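You operate a simulated robot arm through the tools that you are given. There is no shell and no other tool.

The job below is to be done with a simulated robot arm. You get a single attempt, and the scene is never put back.

TASK
Lock the green base, load the blue barrel, put the cover on and seal it.
Fine: white slider to LOCK; the yellow seal goes on the square pad on the cover; the other barrel, the red seal, the coil and the orange base with its cover stay. Set down upright: what you pick out.
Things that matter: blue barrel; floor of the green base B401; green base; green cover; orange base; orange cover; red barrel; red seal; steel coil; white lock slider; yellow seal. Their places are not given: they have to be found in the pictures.

Only the result counts: the job must be done as asked and must still hold three seconds after the hand-in. Knocking over, shifting, dropping, spilling or breaking anything else fails it. Lids that push on must go on centred and level and be pressed home; caps that screw on are set level and turned clockwise until they are tight.

THE ROBOT
A 6-joint arm with a two-finger parallel gripper, fixed in place. Base frame: the origin is at the foot of the arm, x ahead of it, y to its left, z up; the work surface is at about z = 760. Lengths are in mm, angles in rad, forces in N, time in s.
With the tool pointing down near the work surface it reaches from about 120 to 840 mm from the base axis. Its first joint turns from -2.897 to 2.897 rad. Payload 3.91 kg.
The tool frame sits at the grasp point between the pads (the TCP): z along the fingers, y along the line on which they close. The tips reach 30 mm beyond it. Largest opening 110 mm; finger width 20, thickness 10; the body of the gripper, 48 by 112 mm, starts 55 mm behind the TCP.
Orientation is told as [roll, pitch, yaw] about the base's x, y, z axes, in that order, counted from this pose: with the fingers straight down and closing along the base's y, the tool's x points along the base's -x, its y along +y and its z along -z.

THE INTERFACE
- The arm moves only by the tool play_rows. Its argument "commands" is a list that holds one entry, the list of rows, each a list of 7 numbers: the shift along the tool's x, y, z in mm, then the turn, a rotation vector about the tool's x, y, z in degrees, then the closure, from 0 (fully open) to 1 (shut). In form: [[[x, y, z, rx, ry, rz, claw], ...]]. A call has 1 to 20 rows; each row is the pose to reach, as a shift and turn from the pose commanded when the call began, along the tool's axes at that moment. Rows are played at 5 a second. More than 50 mm and 0.15 rad between two rows, or a gripper value outside its range, and nothing of the call is played. A pose out of reach is approached as far as the arm can. The call stops where the force on the tool passes 90 N (or 10 N more than at its start, if that is more) or the arm is blocked; 0.2 s more then pass. Each finger travels about 108 mm/s and halts on what it meets, pressing with about 29 N; the grip force reading is that of the motor and also rises with nothing between the fingers. The clock runs only during rows and for 0.2 s after the last one: add rows that repeat a pose to give the fingers time. The reply holds the time, the measured pose of the TCP, the force on the tool along the base axes, the opening and the grip force, in the units named above and with some noise, with the torque about the TCP (base axes, N m) and any sound that the robot's microphone picked up, and new pictures: "pictures" is both (left out), scene, wrist or none.
- Cameras (640 x 400 px; columns grow to the right, rows downward): "scene" is fixed at [55.2, -486.7, 1494.8]; the picture's right is [-0.07, -1.00, 0.00], its down [-0.85, 0.06, -0.53] and it looks along [0.53, -0.04, -0.85] (base axes); focal length 352 px, centre (320, 200). "wrist" rides on the gripper at [77, 7, -114] in the tool frame; the picture's right is [-0.09, 1.00, 0.00], its down [-0.80, -0.07, -0.59] and it looks along [-0.59, -0.05, 0.80] (tool axes); focal length 270 px, centre (320, 200).
- move_column(by): slides the trunk up (or, below 0, down) by that many mm; the arm rides with it, the base frame stays. It gives what a move gives, with no picture.
- measure_at(camera, pixels): for up to 12 pixels [column, row] of the newest picture of that camera ("zoom" is the newest enlarged one), the place [x, y, z] in the base frame of the surface seen there, good to about 3 mm, but the place of the scene camera against the robot may be out by one fixed shift of up to 25 mm in any direction. No time passes.
- close_up(camera, box): a new picture of the part [left, top, right, bottom] of that camera's present view, enlarged. No time passes.
- close_job(): hands the job in; it is judged then, once.

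Unless the task says otherwise, let go and move clear before handing in.

The tools are called after "Call:" as a command line: name --argument value ..., lists and objects as JSON in quotes. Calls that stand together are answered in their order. play_rows: Moves the arm, as the interface text tells. Its arguments: {"type":"object","properties":{"commands":{"type":"array","items":{"type":"array","items":{"type":"array","items":{"type":"number"}}}},"pictures":{"type":"string","enum":["both","scene","wrist","none"]}},"required":["commands"]} The other tools are called the same way: move_column (by) slides the trunk up or down; measure_at (camera, pixels) gives the place of the surface under pixels of a picture; close_up (camera, box) takes an enlarged picture of a part of a camera's view; close_job () hands the job in.

At the start:

```text
time: 0.0
position: [268.7, -353.1, 1060.9]
tcp_rot: [0.0, 0.001, -0.001]
wrist_force: [-1.1, 0.1, 0.2]
ft_torque: [-0.02, 0.0, -0.03]
opening: 109.9
gripper_force: 0.1
trunk travel left (down, up): [-400.0, 140.0]
```

scene: 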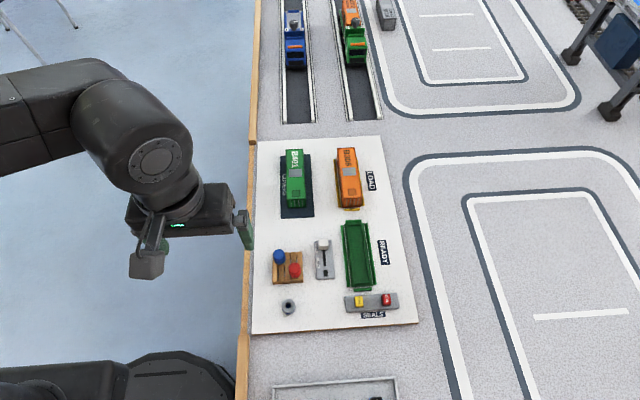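
wrist: 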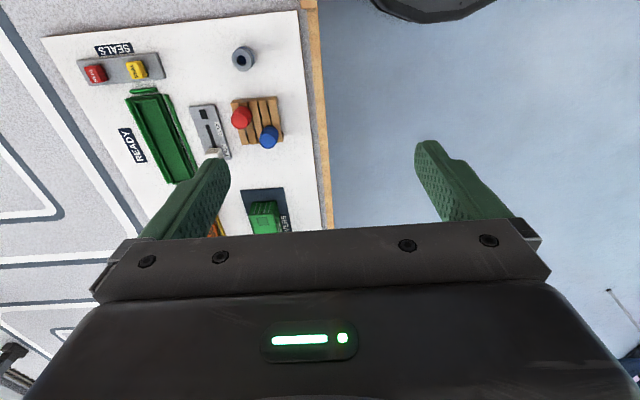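

The scene picture shows a white board holding a green body at (292,178), an orange one at (347,178), a green tray at (358,255), barrels at (287,265), a slider at (323,258), seals at (371,301) and a coil at (288,307). I'll zoom in to tell which is which.

Call:
close_up --camera "scene" --box '[250, 135, 410, 235]'

Call:
close_up --camera "scene" --box '[250, 215, 410, 315]'

Call:
close_up --camera "wrist" --box '[40, 20, 340, 240]'

```text
4.00 times, centred on (330, 185) of scene
```

zoom: 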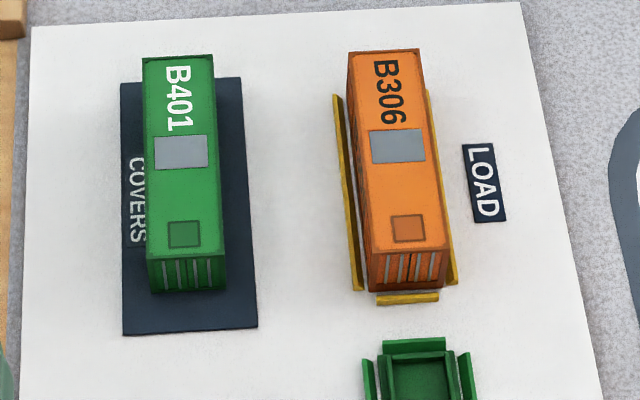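

```text
4.00 times, centred on (330, 265) of scene
```

zoom: 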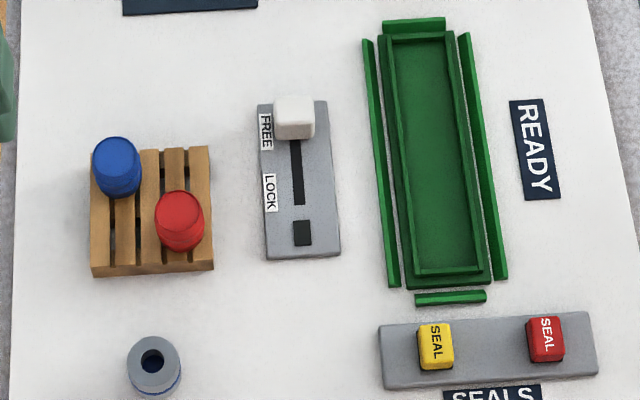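

```text
1.82 times, centred on (190, 130) of wrist
```

zoom: 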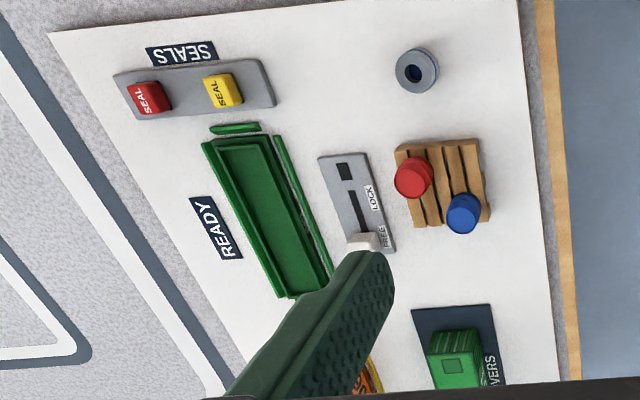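

The zooms show the green tray base (in green rails, at READY), the B401 green cover on the COVERS pad, the slider at FREE with its slot towards LOCK, and the yellow seal at about (359,301). I'll measure the key points with both cameras to find the scene camera's shift.

Call:
measure_at --camera "scene" --pixels '[[279, 256], [295, 268], [288, 305], [324, 243], [325, 273], [359, 300], [386, 299], [357, 260], [296, 193], [295, 172], [291, 152], [340, 300]]'

Call:
measure_at --camera "wrist" --pixels '[[268, 130], [240, 113], [242, 57], [212, 151], [204, 114], [137, 70], [97, 73], [165, 140], [138, 91], [263, 211], [80, 75], [190, 180]]'

```text
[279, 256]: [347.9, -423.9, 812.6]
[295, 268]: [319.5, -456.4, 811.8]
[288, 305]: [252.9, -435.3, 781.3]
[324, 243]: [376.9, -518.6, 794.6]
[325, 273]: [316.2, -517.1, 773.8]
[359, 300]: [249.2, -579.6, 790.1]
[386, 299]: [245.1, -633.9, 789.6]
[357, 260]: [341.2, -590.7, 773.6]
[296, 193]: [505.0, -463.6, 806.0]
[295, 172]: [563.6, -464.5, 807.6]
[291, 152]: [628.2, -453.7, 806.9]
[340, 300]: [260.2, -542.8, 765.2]
```

```text
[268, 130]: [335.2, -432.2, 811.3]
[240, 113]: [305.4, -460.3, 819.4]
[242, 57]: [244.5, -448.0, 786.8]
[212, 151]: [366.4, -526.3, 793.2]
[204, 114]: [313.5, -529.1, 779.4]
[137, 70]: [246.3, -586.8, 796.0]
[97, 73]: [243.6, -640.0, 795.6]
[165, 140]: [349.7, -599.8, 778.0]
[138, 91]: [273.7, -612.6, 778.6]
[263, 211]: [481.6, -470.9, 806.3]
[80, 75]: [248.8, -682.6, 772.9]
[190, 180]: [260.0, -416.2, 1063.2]
```

Comparing both cameras, the scene camera is off by about (-8, -8, +6) mm. I'll move the hand over the board for a closer wrist view.

Call:
play_rows --commands '[[[5, -38, 0, 0, 0, 0, 0], [10, -76, 0, 0, 0, 0, 0], [15, -114, 0, 0, 0, 0, 0], [20, -152, 0, 0, 0, 0, 0], [25, -190, 0, 0, 0, 0, 0], [25, -190, 0, 0, 0, 0, 0]]]'

```text
time: 1.4
position: [245.5, -544.2, 1060.2]
tcp_rot: [0.0, 0.0, 0.0]
wrist_force: [-1.0, -0.5, 0.8]
ft_torque: [0.01, 0.04, -0.01]
opening: 110.3
gripper_force: 0.0
trunk travel left (down, up): [-400.0, 140.0]
```

scene: 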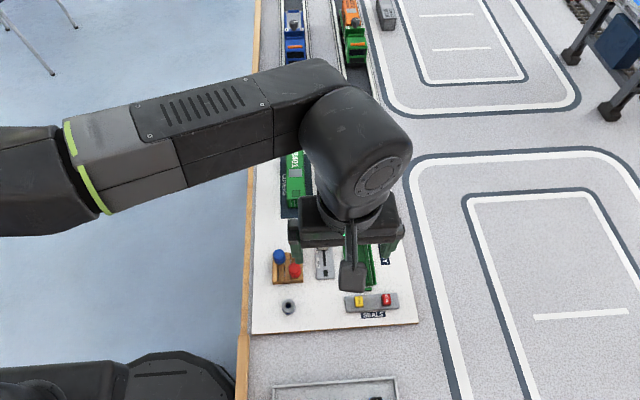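
wrist: 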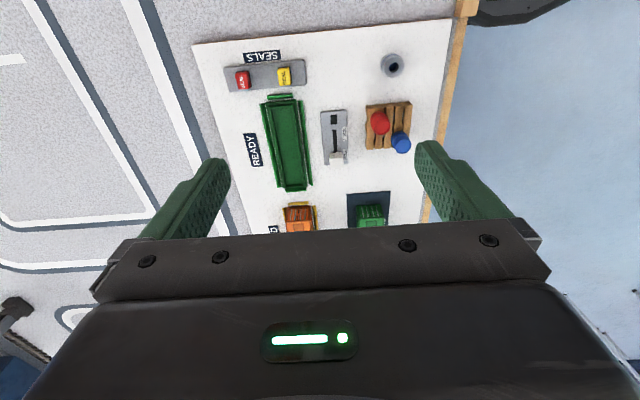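

Call:
close_up --camera "wrist" --box '[220, 40, 440, 178]'

Call:
close_up --camera "wrist" --box '[225, 80, 345, 155]'

```text
2.90 times, centred on (330, 109) of wrist
```

zoom: 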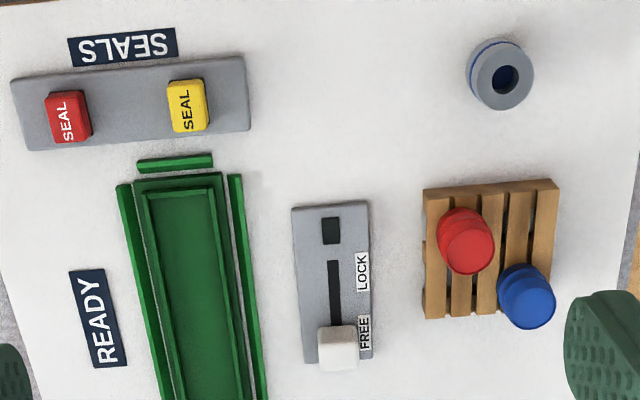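

```text
5.33 times, centred on (285, 118) of wrist
```

zoom: 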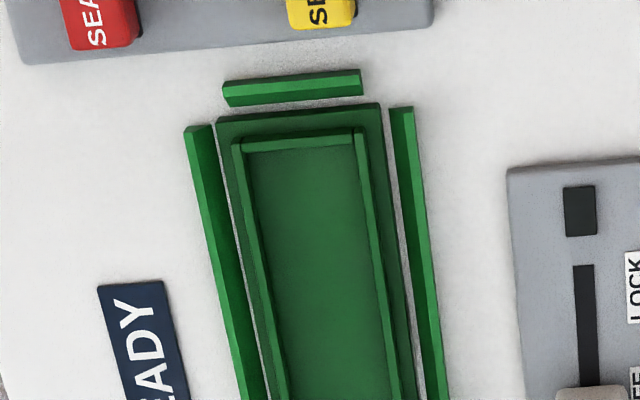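

The base's rim, floor and rails are clear in the zoom (base near end from (217,120) to (380,104)). I'll measure points on the base, rails and slider with the wrist camera.

Call:
measure_at --camera "zoom" --pixels '[[222, 122], [376, 108], [300, 123], [240, 142], [356, 136], [300, 143], [310, 250], [205, 200], [410, 200], [290, 90], [256, 330], [378, 300]]'

Call:
measure_at --camera "wrist" --pixels '[[290, 186], [278, 189], [306, 186], [293, 193], [371, 213], [300, 213], [298, 222], [372, 226], [380, 122], [401, 141], [393, 66], [337, 155]]'

```text
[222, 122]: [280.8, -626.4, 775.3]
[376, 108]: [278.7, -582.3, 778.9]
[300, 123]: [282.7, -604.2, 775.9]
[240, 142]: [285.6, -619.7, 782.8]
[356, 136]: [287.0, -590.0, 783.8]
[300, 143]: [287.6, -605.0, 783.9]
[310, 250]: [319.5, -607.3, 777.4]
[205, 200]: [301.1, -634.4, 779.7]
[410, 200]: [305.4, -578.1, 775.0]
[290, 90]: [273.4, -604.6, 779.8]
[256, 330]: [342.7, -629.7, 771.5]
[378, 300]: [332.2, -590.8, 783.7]
```

```text
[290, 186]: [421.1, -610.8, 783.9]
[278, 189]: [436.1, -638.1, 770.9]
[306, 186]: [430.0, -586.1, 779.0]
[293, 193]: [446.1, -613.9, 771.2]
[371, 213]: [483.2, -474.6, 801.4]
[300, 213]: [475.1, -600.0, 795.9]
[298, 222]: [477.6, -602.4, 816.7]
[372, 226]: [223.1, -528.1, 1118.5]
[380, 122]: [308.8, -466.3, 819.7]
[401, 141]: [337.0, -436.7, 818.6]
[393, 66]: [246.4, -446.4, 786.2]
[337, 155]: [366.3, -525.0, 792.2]
```

The base ledge is at about z 777, the rim about 784, and the long axis is turned slightly (near end y -604, far end y -612). I'll lower the hand over the base and slider for a closer look.

Call:
play_rows --commands '[[[-20, -5, 35, 0, 0, 0, 0], [-40, -10, 70, 0, 0, 0, 0], [-60, -15, 105, 0, 0, 0, 0], [-80, -20, 130, 0, 0, 0, 0], [-80, -20, 130, 0, 0, 0, 0]]]' --pictures "wrist"

```text
time: 2.6
position: [325.1, -563.7, 931.8]
tcp_rot: [0.001, 0.0, -0.001]
wrist_force: [0.5, -0.4, -0.3]
ft_torque: [-0.02, 0.04, -0.01]
opening: 110.1
gripper_force: 0.0
trunk travel left (down, up): [-400.0, 140.0]
```

wrist: 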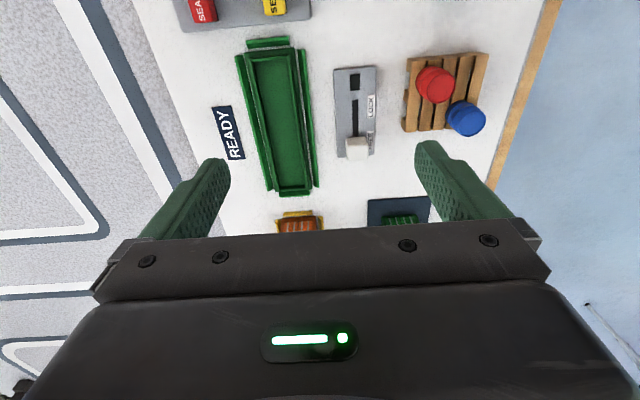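

The slider knob is at about (357,147) and the base spans (240,60)–(318,190). I'll zoom on both and measure.

Call:
close_up --camera "wrist" --box '[325, 60, 389, 164]'

Call:
measure_at --camera "wrist" --pixels '[[357, 142], [346, 142], [367, 142], [356, 150], [357, 155], [354, 103], [355, 122], [355, 82], [340, 152], [372, 152], [336, 70], [374, 68]]'

Call:
measure_at --camera "wrist" --pixels '[[245, 53], [290, 49], [268, 51], [253, 61], [285, 59], [270, 61], [281, 192], [309, 190], [295, 187], [280, 120], [240, 70], [302, 80]]'

```text
3.85 times, centred on (357, 112) of wrist
```

zoom: 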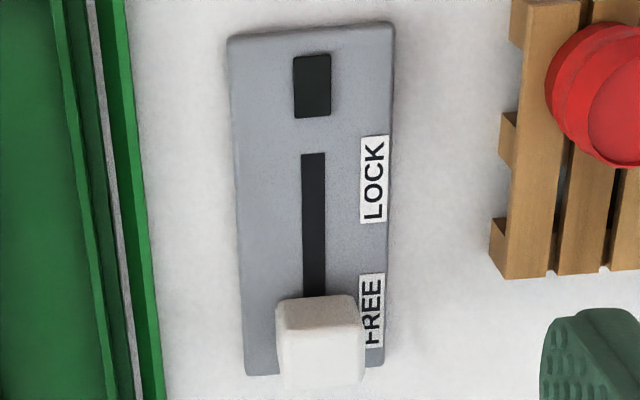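

```text
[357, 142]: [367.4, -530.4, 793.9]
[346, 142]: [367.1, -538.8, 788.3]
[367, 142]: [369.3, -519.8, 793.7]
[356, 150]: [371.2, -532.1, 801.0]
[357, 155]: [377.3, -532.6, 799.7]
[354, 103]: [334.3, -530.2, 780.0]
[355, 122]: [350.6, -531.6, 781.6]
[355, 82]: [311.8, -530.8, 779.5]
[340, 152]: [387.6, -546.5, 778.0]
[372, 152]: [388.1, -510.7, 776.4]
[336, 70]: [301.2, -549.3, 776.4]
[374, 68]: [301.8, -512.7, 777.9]
```

```text
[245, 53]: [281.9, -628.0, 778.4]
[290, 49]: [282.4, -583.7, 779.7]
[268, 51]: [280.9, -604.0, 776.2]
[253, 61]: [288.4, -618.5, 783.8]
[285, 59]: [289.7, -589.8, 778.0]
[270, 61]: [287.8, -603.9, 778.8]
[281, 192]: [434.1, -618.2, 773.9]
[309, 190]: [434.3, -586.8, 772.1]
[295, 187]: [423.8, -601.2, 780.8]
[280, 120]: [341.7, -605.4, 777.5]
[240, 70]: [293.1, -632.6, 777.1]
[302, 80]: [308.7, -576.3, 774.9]
```

The knob is at about x 367–387, y -520 to -541, top z 801, and the plate top is 778, with the slot running along x. I'll zoom on the base ends for its exact axis.

Call:
close_up --camera "wrist" --box '[225, 140, 335, 209]'

Call:
close_up --camera "wrist" --box '[225, 30, 335, 99]'

```text
5.80 times, centred on (280, 174) of wrist
```

zoom: 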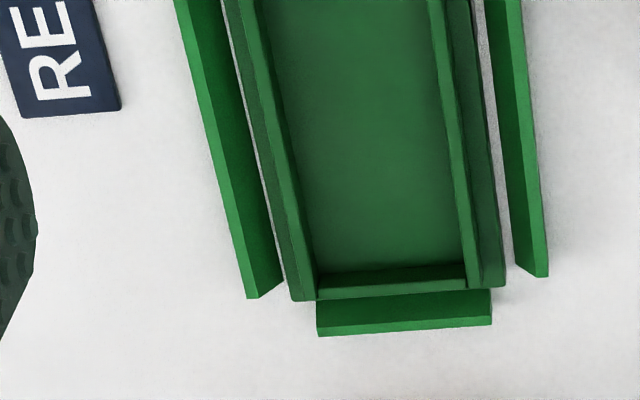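

```text
5.80 times, centred on (280, 64) of wrist
```

zoom: 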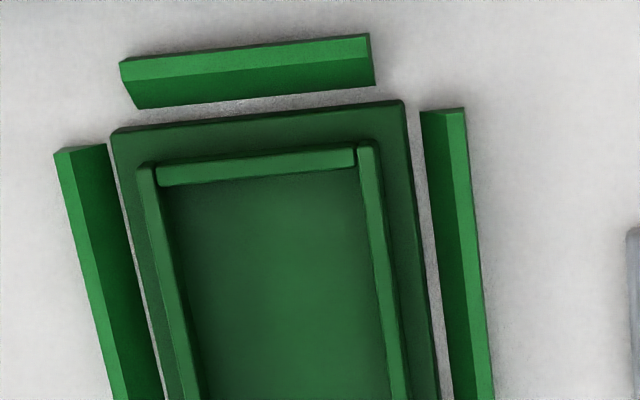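

By ray calculation the base is about 150 x 45 mm, centred near (354,-604), and aligned with x. I'll go to just above the slider knob with the fingers half open and check the line-up.

Call:
play_rows --commands '[[[-17, 11, 25, 0, 0, 0, 0.3], [-34, 22, 50, 0, 0, 0, 0.5], [-50, 33, 75, 0, 0, 0, 0.5], [-50, 33, 88, 0, 0, 0, 0.5], [-50, 33, 88, 0, 0, 0, 0.5]]]'

```text
time: 3.8
position: [377.4, -529.8, 841.5]
tcp_rot: [-0.001, -0.001, 0.001]
wrist_force: [0.2, -0.2, 0.0]
ft_torque: [-0.03, 0.03, 0.0]
opening: 55.0
gripper_force: 0.3
trunk travel left (down, up): [-400.0, 140.0]
```

scene: 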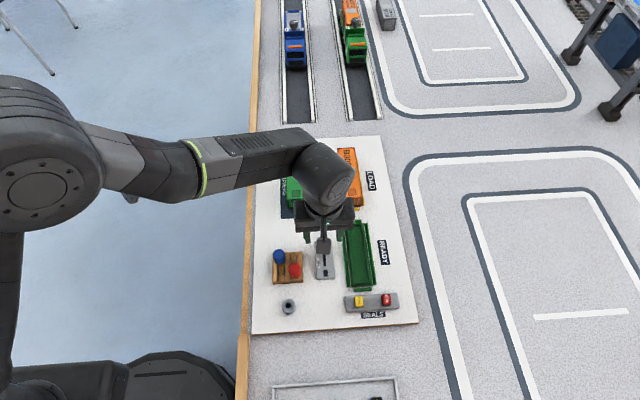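
wrist: 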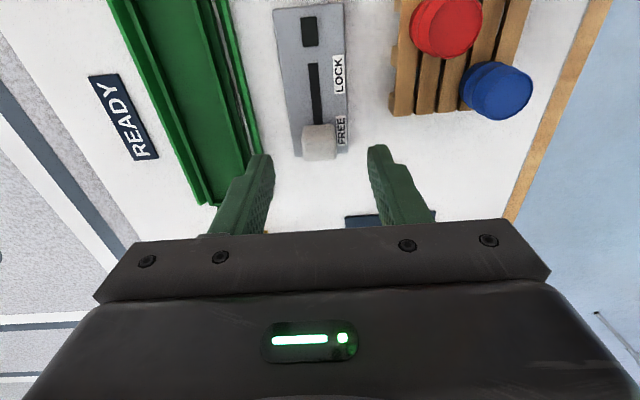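

The knob top is centred at about (319,145), between the fingers. I'll check its place in this closer view before lowering.

Call:
measure_at --camera "wrist" --pixels '[[319, 145], [306, 145], [333, 145], [319, 138], [319, 156], [314, 90], [313, 70], [309, 35], [338, 100], [292, 140]]'

Call:
close_up --camera "wrist" --box '[270, 0, 374, 170]'

```text
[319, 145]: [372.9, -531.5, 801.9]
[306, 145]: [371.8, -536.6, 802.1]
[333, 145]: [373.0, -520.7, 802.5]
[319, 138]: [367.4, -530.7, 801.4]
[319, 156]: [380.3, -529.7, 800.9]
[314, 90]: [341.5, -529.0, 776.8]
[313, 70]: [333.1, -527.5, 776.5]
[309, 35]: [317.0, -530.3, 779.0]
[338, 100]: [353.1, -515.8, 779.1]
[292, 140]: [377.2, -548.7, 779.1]
```

```text
2.35 times, centred on (322, 85) of wrist
```

zoom: 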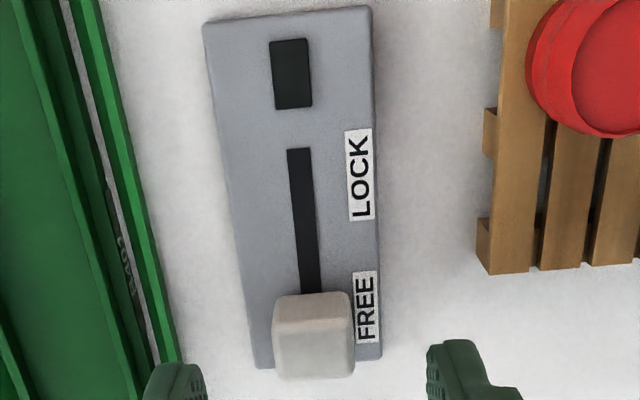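

The knob centre reads (374,-530), top 802, so the hand is lined up within 3 mm. I'll lower to tips just above the plate and close on the knob.

Call:
play_rows --commands '[[[3, 0, 10, 0, 0, 0, 0.5], [3, 0, 20, 0, 0, 0, 0.5], [3, 0, 27, 0, 0, 0, 0.5], [3, 0, 27, 0, 0, 0, 0.75], [3, 0, 27, 0, 0, 0, 0.95], [3, 0, 27, 0, 0, 0, 0.95], [3, 0, 27, 0, 0, 0, 0.95]]]' --pictures "wrist"

```text
time: 5.4
position: [371.8, -530.2, 816.4]
tcp_rot: [0.0, 0.001, -0.001]
wrist_force: [0.4, -10.1, -1.2]
ft_torque: [-0.24, -0.1, 0.01]
opening: 20.7
gripper_force: 44.9
trunk travel left (down, up): [-400.0, 140.0]
```

wrist: 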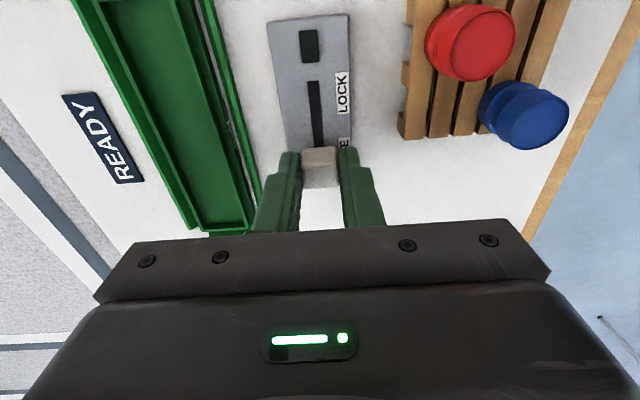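

The fingers hold the knob (opening 20.7 mm, small side force -10 N). Now I'll slide it towards LOCK along -x in small steps.

Call:
play_rows --commands '[[[5, -0.5, 0, 0, 0, 0, 0.95], [10, -0.5, 0, 0, 0, 0, 0.95], [15, -0.5, 0, 0, 0, 0, 0.95], [20, -0.5, 0, 0, 0, 0, 0.95], [25, -0.5, 0, 0, 0, 0, 0.95], [28, -0.5, 0, 0, 0, 0, 0.95], [28, -0.5, 0, 0, 0, 0, 0.95]]]' --pictures "wrist"

```text
time: 7.0
position: [341.6, -530.0, 816.8]
tcp_rot: [-0.003, -0.003, -0.001]
wrist_force: [0.1, -0.7, 16.4]
ft_torque: [0.01, 0.09, 0.01]
opening: 20.9
gripper_force: 45.5
trunk travel left (down, up): [-400.0, 140.0]
```

wrist: 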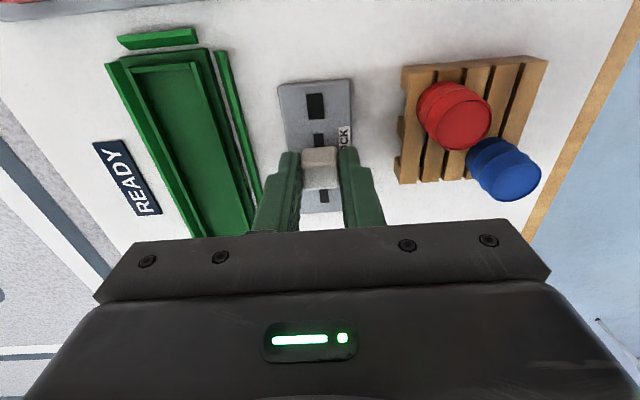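

The knob has moved 30 mm and a bit of slot is still visible at (318,140). I'll keep going in small steps to feel for the end stop.

Call:
play_rows --commands '[[[2, 0, 0, 0, 0, 0, 0.95], [4, 0, 0, 0, 0, 0, 0.95], [6, 0, 0, 0, 0, 0, 0.95], [6, 0, 0, 0, 0, 0, 0.95]]]' --pictures "wrist"

Call:
close_up --camera "wrist" --box '[260, 70, 380, 220]'

```text
time: 8.0
position: [336.8, -528.4, 817.0]
tcp_rot: [-0.001, -0.001, -0.001]
wrist_force: [-0.3, -7.8, 17.9]
ft_torque: [-0.14, -0.06, 0.0]
opening: 21.0
gripper_force: 45.0
trunk travel left (down, up): [-400.0, 140.0]
```

wrist: 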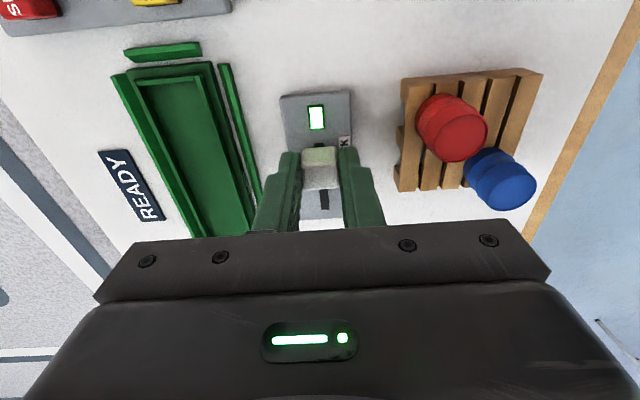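

```text
2.67 times, centred on (320, 145) of wrist
```

zoom: 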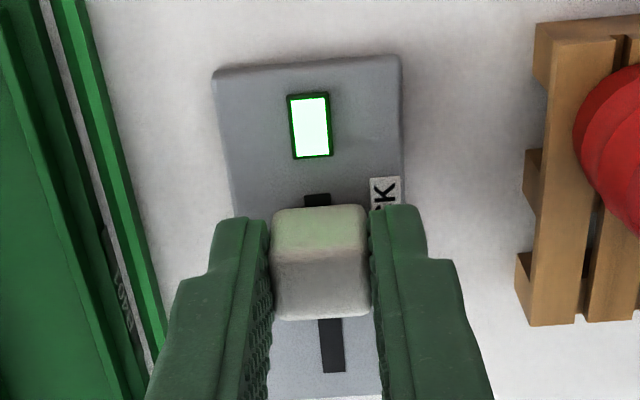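

The lamp at (316,117) has lit up green, so the lock is engaged. I'll nudge 2 mm more for margin, then open and rise.

Call:
play_rows --commands '[[[1, 0, 0, 0, 0, 0, 0.95], [2, 0, 0, 0, 0, 0, 0.95], [2, 0, 0, 0, 0, 0, 0.95]]]' --pictures "wrist"

```text
time: 8.8
position: [335.3, -530.1, 817.3]
tcp_rot: [0.001, 0.0, 0.001]
wrist_force: [-0.2, -8.0, 16.7]
ft_torque: [-0.17, -0.31, -0.06]
opening: 20.7
gripper_force: 44.7
trunk travel left (down, up): [-400.0, 140.0]
```

wrist: 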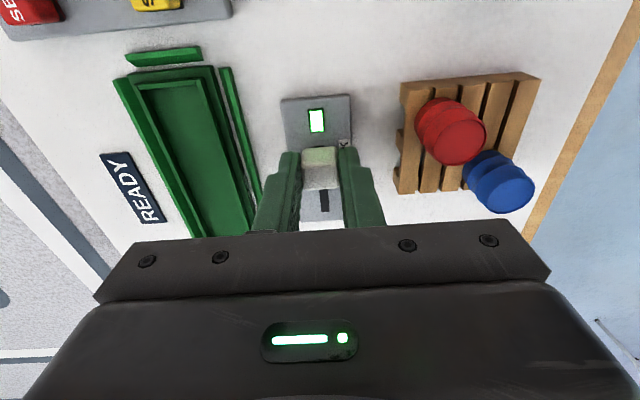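

The lamp is still lit and the knob sits at LOCK. I'll open the fingers and rise straight up.

Call:
play_rows --commands '[[[2, 0, 0, 0, 0, 0, 0.6], [2, 0, 0, 0, 0, 0, 0.6], [2, 0, -25, 0, 0, 0, 0.6], [2, 0, -60, 0, 0, 0, 0.6], [2, 0, -100, 0, 0, 0, 0.6], [2, 0, -100, 0, 0, 0, 0.6]]]'

```text
time: 10.2
position: [335.6, -531.8, 916.4]
tcp_rot: [0.001, 0.0, -0.001]
wrist_force: [-0.2, 0.6, -0.4]
ft_torque: [0.01, 0.02, -0.01]
opening: 43.9
gripper_force: 0.1
trunk travel left (down, up): [-400.0, 140.0]
```

scene: 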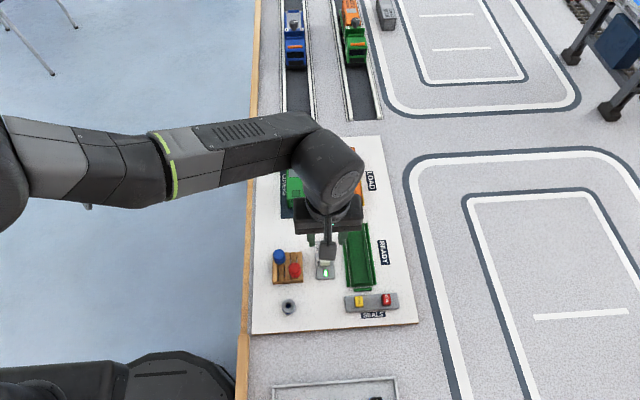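
wrist: 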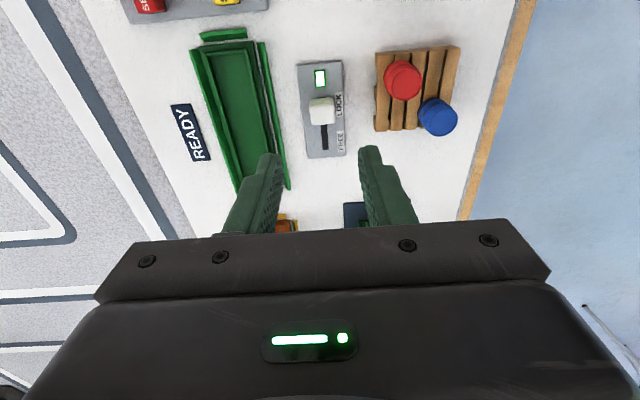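

The slider is at LOCK with its lamp lit at (320,78). Next are the barrels: red at (403,82), blue at (439,117); I'll zoom and measure them.

Call:
close_up --camera "wrist" --box '[360, 30, 480, 150]'

Call:
measure_at --camera "wrist" --pixels '[[440, 120], [440, 112], [428, 121], [451, 119], [440, 131], [403, 85], [403, 93], [382, 128], [400, 128], [450, 60], [430, 60], [409, 118]]'

```text
3.33 times, centred on (420, 90) of wrist
```

zoom: 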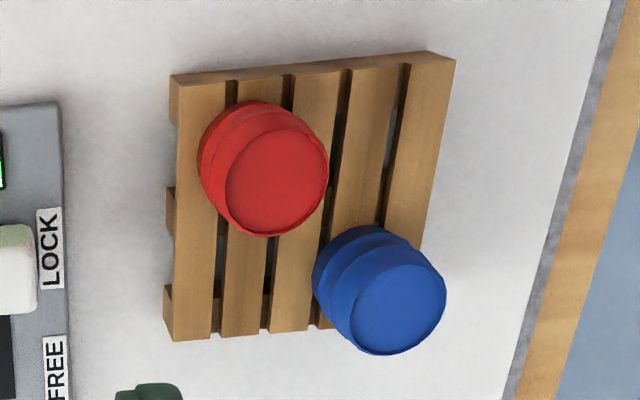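

```text
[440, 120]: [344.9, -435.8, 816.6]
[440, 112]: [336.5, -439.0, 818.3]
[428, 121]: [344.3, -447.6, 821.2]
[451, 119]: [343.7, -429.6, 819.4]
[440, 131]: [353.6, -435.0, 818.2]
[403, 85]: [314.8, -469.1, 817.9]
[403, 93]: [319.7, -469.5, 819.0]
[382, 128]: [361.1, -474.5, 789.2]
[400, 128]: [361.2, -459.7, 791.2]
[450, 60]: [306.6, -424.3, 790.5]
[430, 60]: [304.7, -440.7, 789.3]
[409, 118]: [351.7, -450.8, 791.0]
```

The barrel tops are at z≈818.5 and the pallet top at about 790, so the barrel is some 29 mm tall. I'll move above the blue one for a centred view.

Call:
play_rows --commands '[[[-3, 35, 0, 0, 0, 0, 0.55], [-7, 70, 5, 0, 0, 0, 0.55], [-10, 98, 15, 0, 0, 0, 0.55], [-10, 98, 30, 0, 0, 0, 0.55], [-10, 98, 30, 0, 0, 0, 0.55]]]' --pictures "wrist"

```text
time: 11.4
position: [344.4, -433.4, 886.8]
tcp_rot: [0.0, 0.0, -0.002]
wrist_force: [0.2, -0.7, 0.2]
ft_torque: [-0.02, -0.03, -0.04]
opening: 49.6
gripper_force: 0.0
trunk travel left (down, up): [-400.0, 140.0]
```

wrist: 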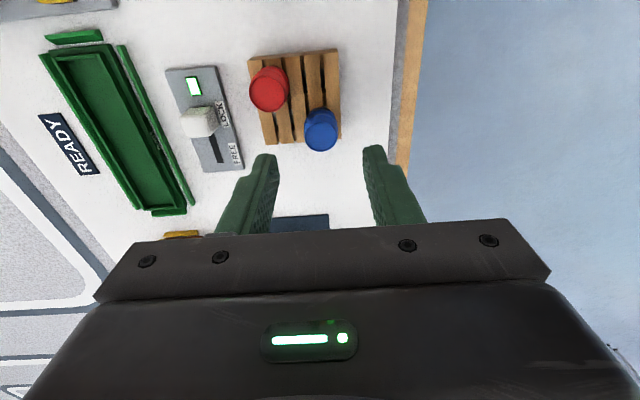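

Call:
close_up --camera "wrist" --box '[240, 40, 400, 180]'

Call:
measure_at --camera "wrist" --pixels '[[321, 133], [321, 125], [311, 133], [331, 133], [321, 143], [269, 92], [262, 135], [285, 135], [335, 100], [120, 130], [100, 90], [130, 160]]'

```text
2.86 times, centred on (320, 110) of wrist
```

zoom: 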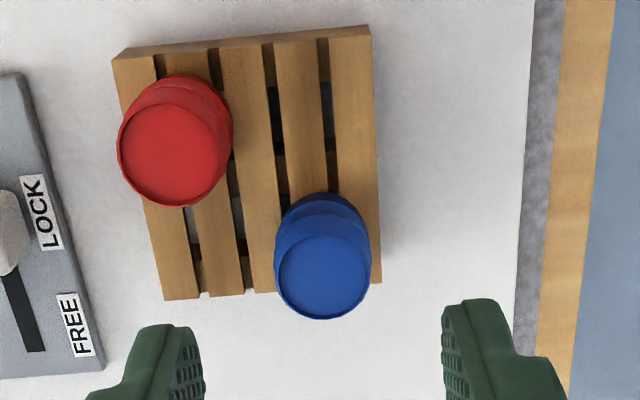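

```text
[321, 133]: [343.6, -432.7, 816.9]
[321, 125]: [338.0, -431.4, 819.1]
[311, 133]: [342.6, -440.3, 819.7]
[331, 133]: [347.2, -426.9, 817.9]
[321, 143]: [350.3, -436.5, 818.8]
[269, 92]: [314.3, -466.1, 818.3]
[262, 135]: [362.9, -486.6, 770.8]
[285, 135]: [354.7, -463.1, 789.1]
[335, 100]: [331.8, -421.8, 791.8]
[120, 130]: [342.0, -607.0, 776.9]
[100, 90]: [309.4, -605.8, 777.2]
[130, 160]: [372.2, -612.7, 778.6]
```

The blue barrel is centred at about (346,-432) with a 25 mm bulge, and the base floor reads about z 777.5. I'll lower over it (fingers along y clear the red barrel) and close.

Call:
play_rows --commands '[[[-2, 0, 20, 0, 0, 0, 0.55], [-2, 0, 40, 0, 0, 0, 0.55], [-2, 0, 57, 0, 0, 0, 0.55], [-2, 0, 57, 0, 0, 0, 0.55]]]' --pictures "wrist"

```text
time: 12.4
position: [345.9, -435.0, 830.7]
tcp_rot: [0.001, 0.002, 0.001]
wrist_force: [0.0, -0.1, -0.5]
ft_torque: [0.02, -0.01, -0.03]
opening: 49.7
gripper_force: 0.0
trunk travel left (down, up): [-400.0, 140.0]
```

wrist: 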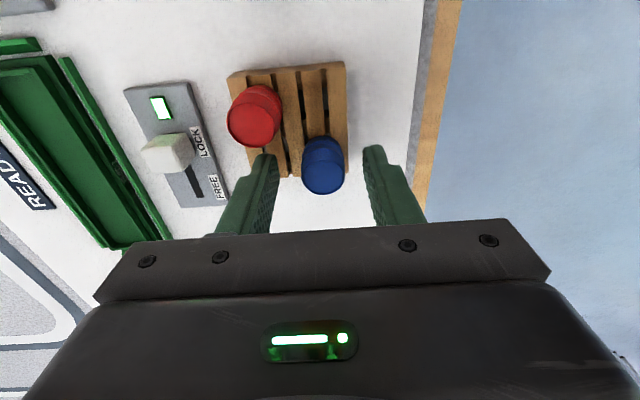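

The barrel (322,165) is between the fingertips, and the red one is clear. I'll close on it.

Call:
play_rows --commands '[[[0, 0, 0, 0, 0, 0, 0.7], [0, 0, 0, 0, 0, 0, 0.8], [0, 0, 0, 0, 0, 0, 0.9], [0, 0, 0, 0, 0, 0, 0.9]]]' --pictures "wrist"

```text
time: 13.4
position: [346.1, -435.2, 830.4]
tcp_rot: [-0.002, -0.001, 0.0]
wrist_force: [-0.2, -0.5, 0.6]
ft_torque: [0.01, -0.02, 0.02]
opening: 22.1
gripper_force: 29.3
trunk travel left (down, up): [-400.0, 140.0]
```

wrist: 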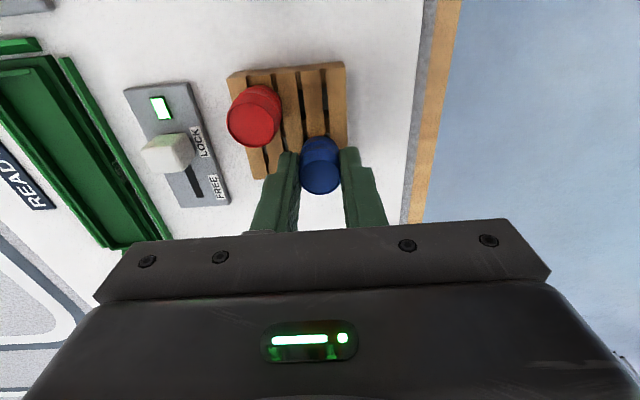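

The fingers hold the barrel (opening 22.1 mm, grip 29 N), and it sits within 1 mm of the TCP centre. I'll lift it straight up.

Call:
play_rows --commands '[[[0, 0, -5, 0, 0, 0, 0.92], [0, 0, -15, 0, 0, 0, 0.92], [0, 0, -35, 0, 0, 0, 0.92], [0, 0, -60, 0, 0, 0, 0.92], [0, 0, -60, 0, 0, 0, 0.92]]]'

```text
time: 14.6
position: [348.1, -433.1, 889.0]
tcp_rot: [0.001, -0.001, -0.001]
wrist_force: [-0.3, 0.3, 0.1]
ft_torque: [-0.01, 0.02, 0.02]
opening: 22.3
gripper_force: 29.4
trunk travel left (down, up): [-400.0, 140.0]
```

scene: 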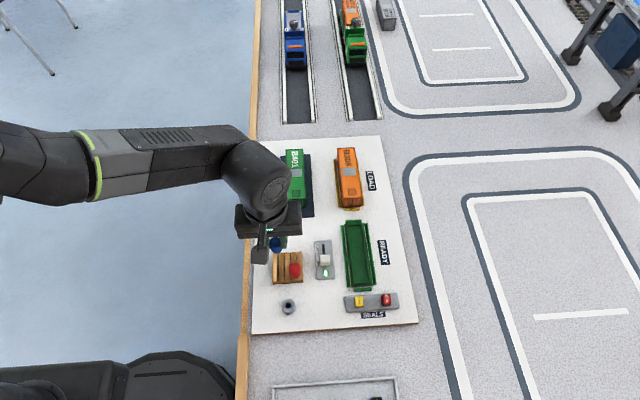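
wrist: 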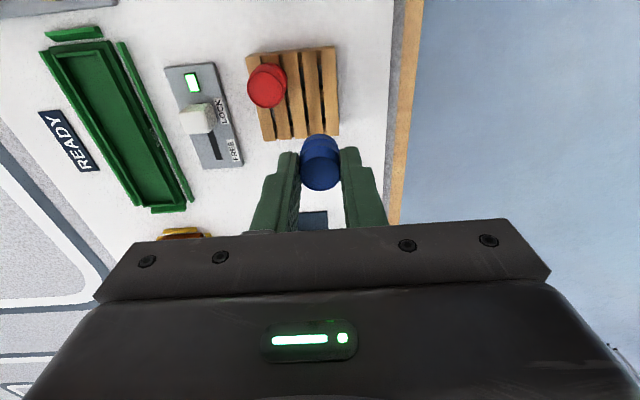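

The barrel is lifted clear. I'll carry it over the green base at this height.

Call:
play_rows --commands '[[[-1, -30, 0, 0, 0, 0, 0.92], [-3, -65, 0, 0, 0, 0, 0.92], [-5, -100, 0, 0, 0, 0, 0.92], [-7, -135, 0, 0, 0, 0, 0.92], [-7, -160, 0, 0, 0, 0, 0.92], [-7, -171.5, 0, 0, 0, 0, 0.92], [-7, -171.5, 20, 0, 0, 0, 0.92], [-7, -171.5, 20, 0, 0, 0, 0.92]]]' --pictures "wrist"

Call:
close_up --camera "wrist" --box '[220, 20, 420, 230]'

Call:
measure_at --camera "wrist" --pixels '[[320, 60], [320, 80], [320, 100], [302, 60], [335, 60], [296, 60], [343, 60], [310, 120], [330, 120], [321, 175]]'

```text
time: 16.4
position: [352.5, -603.2, 868.6]
tcp_rot: [-0.001, 0.0, 0.0]
wrist_force: [-0.2, 0.8, 0.5]
ft_torque: [-0.01, -0.03, 0.02]
opening: 22.5
gripper_force: 29.3
trunk travel left (down, up): [-400.0, 140.0]
```

wrist: 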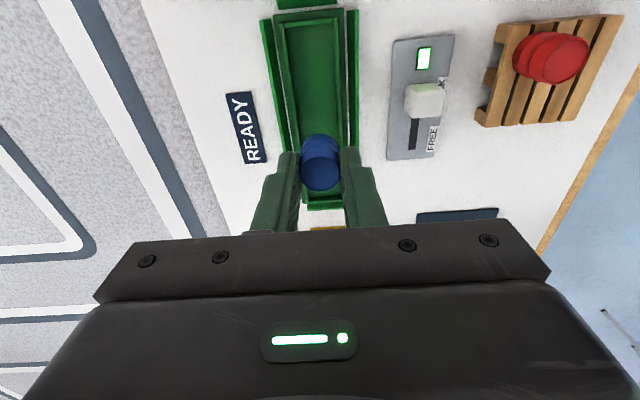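

```text
1.90 times, centred on (320, 125) of wrist
```

zoom: 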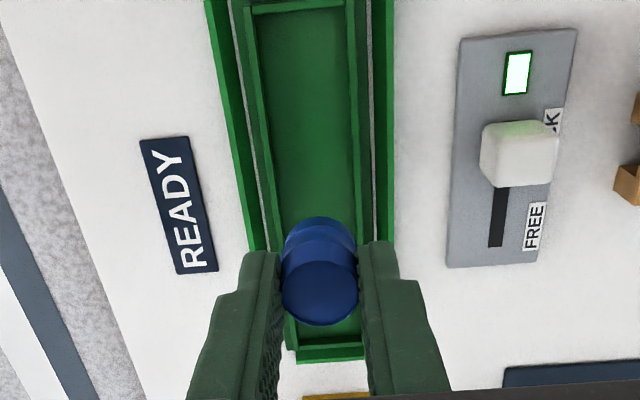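

```text
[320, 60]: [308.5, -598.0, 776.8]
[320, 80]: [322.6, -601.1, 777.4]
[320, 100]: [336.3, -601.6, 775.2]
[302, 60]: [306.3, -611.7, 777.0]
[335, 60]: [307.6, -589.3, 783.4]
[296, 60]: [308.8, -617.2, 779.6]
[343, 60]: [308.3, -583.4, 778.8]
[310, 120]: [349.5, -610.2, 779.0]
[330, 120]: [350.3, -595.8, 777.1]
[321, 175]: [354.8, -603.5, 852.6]
```

The barrel hangs over the base and the point under the TCP should project near (320,124). I'll zoom there to check sideways centring.

Call:
close_up --camera "wrist" --box '[280, 70, 360, 140]'

```text
5.71 times, centred on (320, 105) of wrist
```

zoom: 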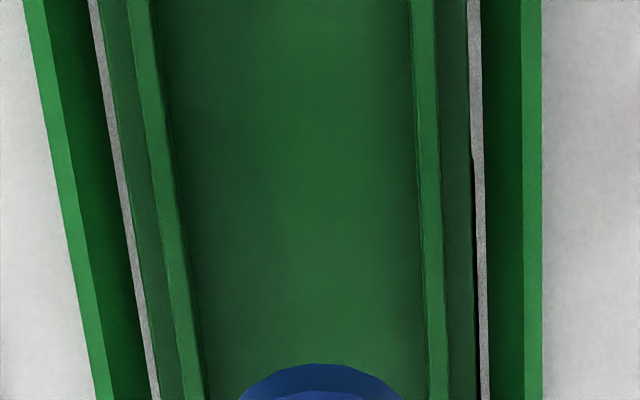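

The rim's centre line reads column 317.7 against 320 for the TCP, so I need about 1.5 mm more in -y. I'll shift and lower to just above the floor.

Call:
play_rows --commands '[[[0, -1.5, 0, 0, 0, 0, 0.92], [0, -1.5, 15, 0, 0, 0, 0.92], [0, -1.5, 30, 0, 0, 0, 0.92], [0, -1.5, 40, 0, 0, 0, 0.92], [0, -1.5, 48, 0, 0, 0, 0.92], [0, -1.5, 48, 0, 0, 0, 0.92]]]' --pictures "wrist"

Call:
close_up --camera "wrist" --box '[240, 60, 400, 230]'

```text
time: 17.8
position: [351.3, -605.1, 822.3]
tcp_rot: [-0.002, 0.0, 0.0]
wrist_force: [-0.9, 1.7, 6.5]
ft_torque: [0.01, 0.04, -0.01]
opening: 22.4
gripper_force: 28.5
trunk travel left (down, up): [-400.0, 140.0]
```

wrist: 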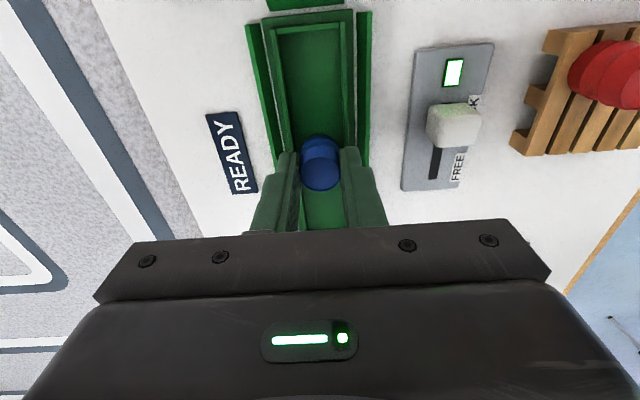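

```text
2.35 times, centred on (320, 145) of wrist
```

zoom: 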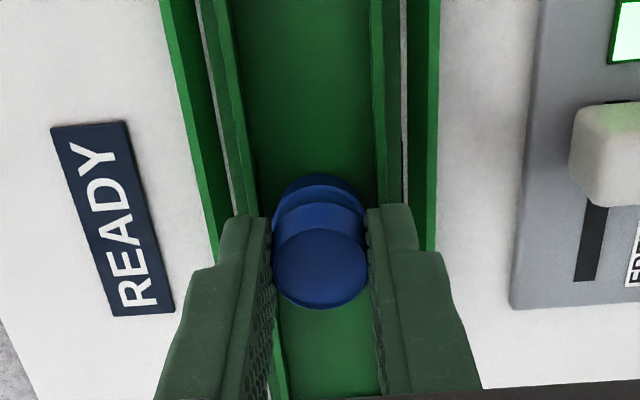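

The z force has risen to 6.5 N, so the barrel is about touching the floor. I'll go down 1 mm more and read the force.

Call:
play_rows --commands '[[[0, 0, 1, 0, 0, 0, 0.92], [0, 0, 1, 0, 0, 0, 0.92]]]' --pictures "none"

```text
time: 18.4
position: [352.2, -604.6, 820.5]
tcp_rot: [-0.001, -0.001, -0.001]
wrist_force: [-2.6, -0.2, 6.5]
ft_torque: [-0.03, 0.13, 0.04]
opening: 22.2
gripper_force: 29.8
trunk travel left (down, up): [-400.0, 140.0]
```

The force is steady at 6.5 N. I'll try one more millimetre and look.

Call:
play_rows --commands '[[[0, 0, 1, 0, 0, 0, 0.92], [0, 0, 1, 0, 0, 0, 0.92]]]' --pictures "wrist"

Call:
close_up --camera "wrist" --box '[240, 60, 400, 230]'

Call:
measure_at --camera "wrist" --pixels '[[320, 180], [320, 170], [312, 178], [328, 178], [310, 110], [330, 110], [320, 100], [320, 215]]'

```text
time: 19.0
position: [353.2, -604.6, 819.1]
tcp_rot: [0.0, -0.001, 0.0]
wrist_force: [1.3, -0.8, 5.0]
ft_torque: [0.02, 0.02, -0.01]
opening: 22.4
gripper_force: 29.3
trunk travel left (down, up): [-400.0, 140.0]
```

wrist: 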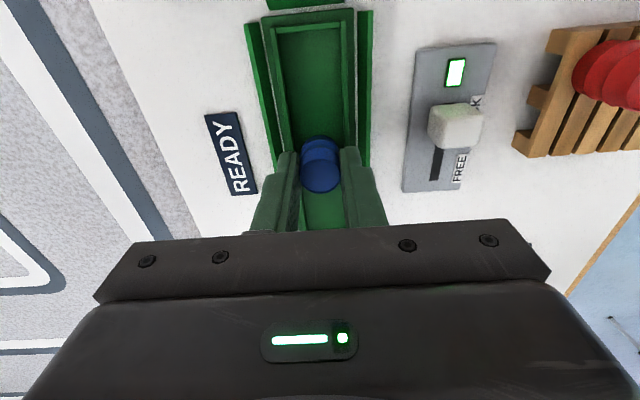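

```text
2.35 times, centred on (320, 145) of wrist
```

zoom: 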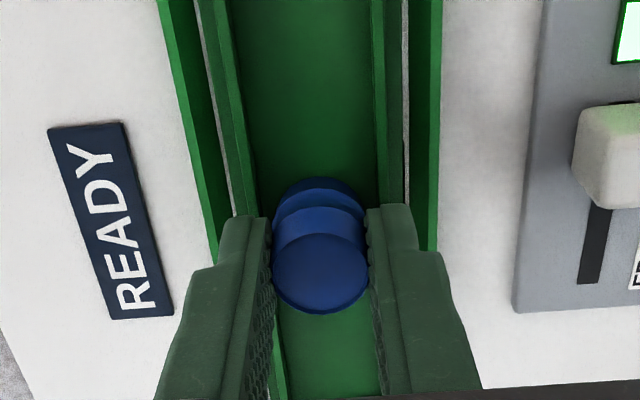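

```text
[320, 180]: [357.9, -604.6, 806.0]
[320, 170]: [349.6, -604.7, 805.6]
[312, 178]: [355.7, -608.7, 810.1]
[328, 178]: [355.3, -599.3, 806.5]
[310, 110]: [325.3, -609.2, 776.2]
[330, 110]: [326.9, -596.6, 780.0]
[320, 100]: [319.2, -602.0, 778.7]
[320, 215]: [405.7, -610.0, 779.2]
```

The barrel top now reads z≈807 on a floor at about 778, so it is standing on the floor and has slid slightly in the grip. I'll open the fingers gently and rise.

Call:
play_rows --commands '[[[0, 0, 0, 0, 0, 0, 0.78], [0, 0, 0, 0, 0, 0, 0.72], [0, 0, 0, 0, 0, 0, 0.65], [0, 0, 0, 0, 0, 0, 0.65], [0, 0, -15, 0, 0, 0, 0.65], [0, 0, -40, 0, 0, 0, 0.65], [0, 0, -70, 0, 0, 0, 0.65], [0, 0, -90, 0, 0, 0, 0.65], [0, 0, -90, 0, 0, 0, 0.65]]]'

Call:
close_up --camera "wrist" --box '[240, 0, 400, 170]'

```text
time: 21.0
position: [354.1, -605.9, 907.9]
tcp_rot: [0.001, 0.001, 0.001]
wrist_force: [0.5, 1.1, 0.3]
ft_torque: [0.0, 0.0, 0.02]
opening: 38.9
gripper_force: 0.2
trunk travel left (down, up): [-400.0, 140.0]
```

scene: 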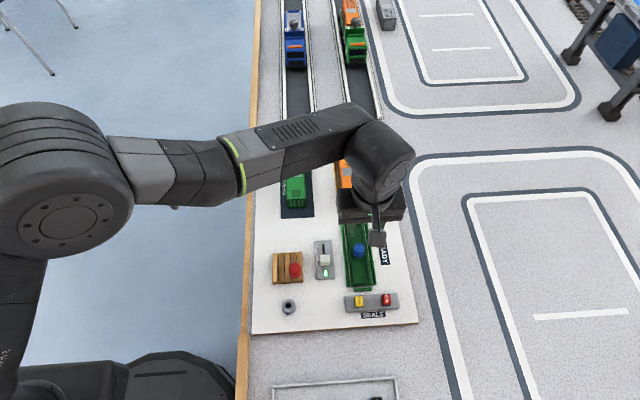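
wrist: 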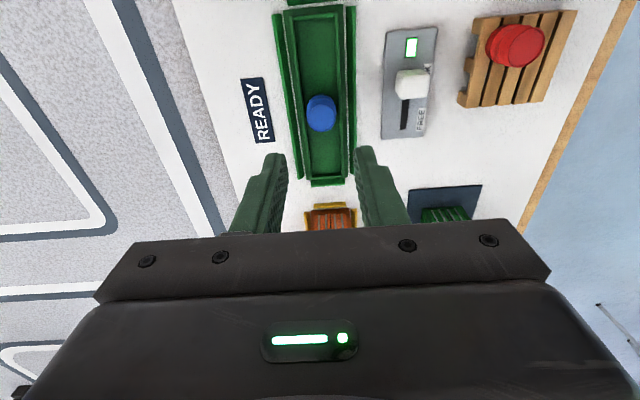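

```text
2.35 times, centred on (320, 85) of wrist
```

zoom: 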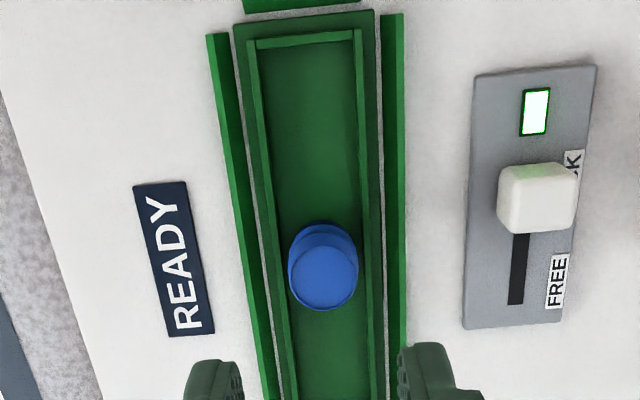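

The barrel stands upright in the base. I'll take fine zooms of the base ends from here to get its exact centre and axis for the cover.

Call:
close_up --camera "wrist" --box '[270, 0, 366, 60]'

Call:
close_up --camera "wrist" --box '[276, 130, 372, 190]'

```text
6.67 times, centred on (318, 30) of wrist
```

zoom: 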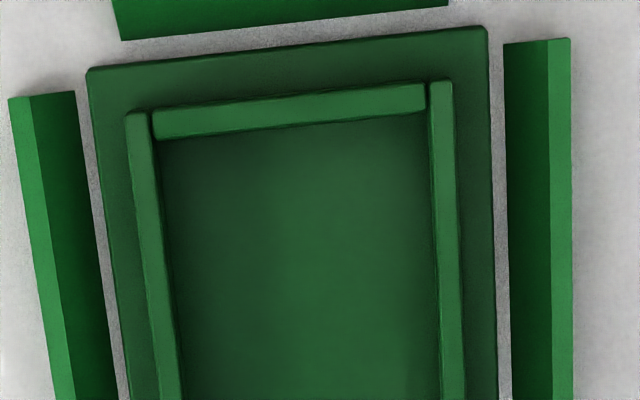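

```text
6.67 times, centred on (324, 160) of wrist
```

zoom: 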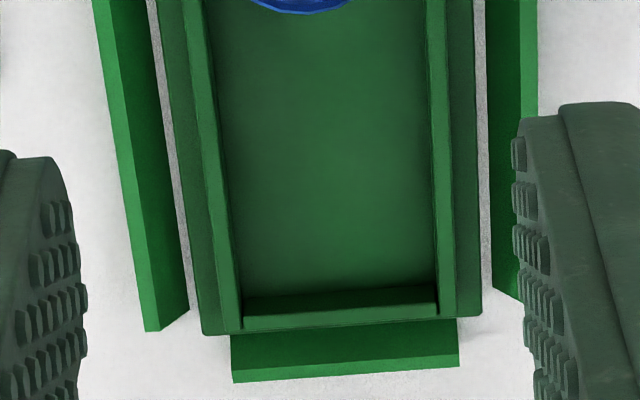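

By the corners, the base is 150 x 45 mm, centred at about (354.4,-604.8) and aligned with x to about 0.2°. Next I'll move to view the green cover on the COVERS pad.

Call:
play_rows --commands '[[[-20, 15, -10, 0, 0, 0, 0.4], [-50, 40, -20, 0, 0, 0, 0.2], [-80, 65, -30, 0, 0, 0, 0.0], [-110, 90, -31, 0, 0, 0, 0.0], [-140, 115, -31, 0, 0, 0, 0.0], [-160, 135, -31, 0, 0, 0, 0.0], [-160, 135, -31, 0, 0, 0, 0.0]]]'

Call:
close_up --camera "wrist" --box '[220, 20, 420, 230]'

```text
time: 22.6
position: [513.6, -471.2, 938.6]
tcp_rot: [0.0, 0.002, -0.001]
wrist_force: [0.8, 0.8, 0.1]
ft_torque: [0.03, -0.01, 0.01]
opening: 110.0
gripper_force: 0.1
trunk travel left (down, up): [-400.0, 140.0]
```

scene: 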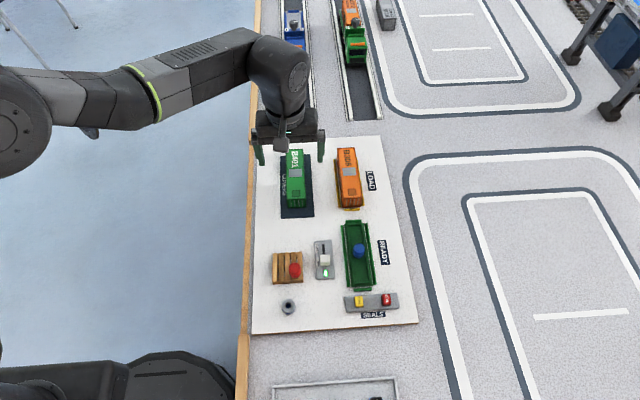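
wrist: 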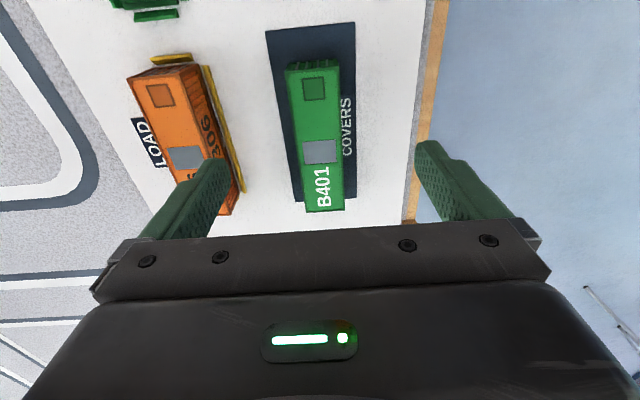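

```text
1.90 times, centred on (320, 125) of wrist
```

zoom: 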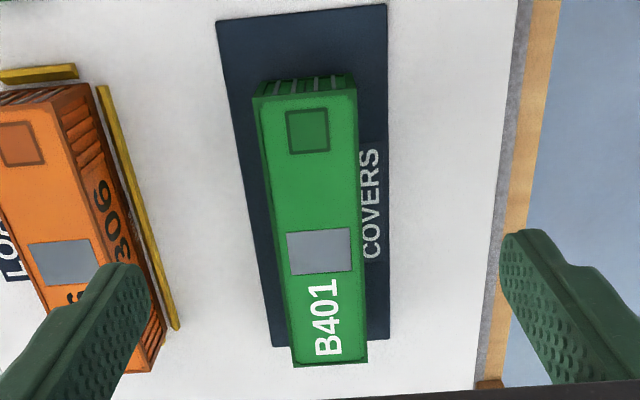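

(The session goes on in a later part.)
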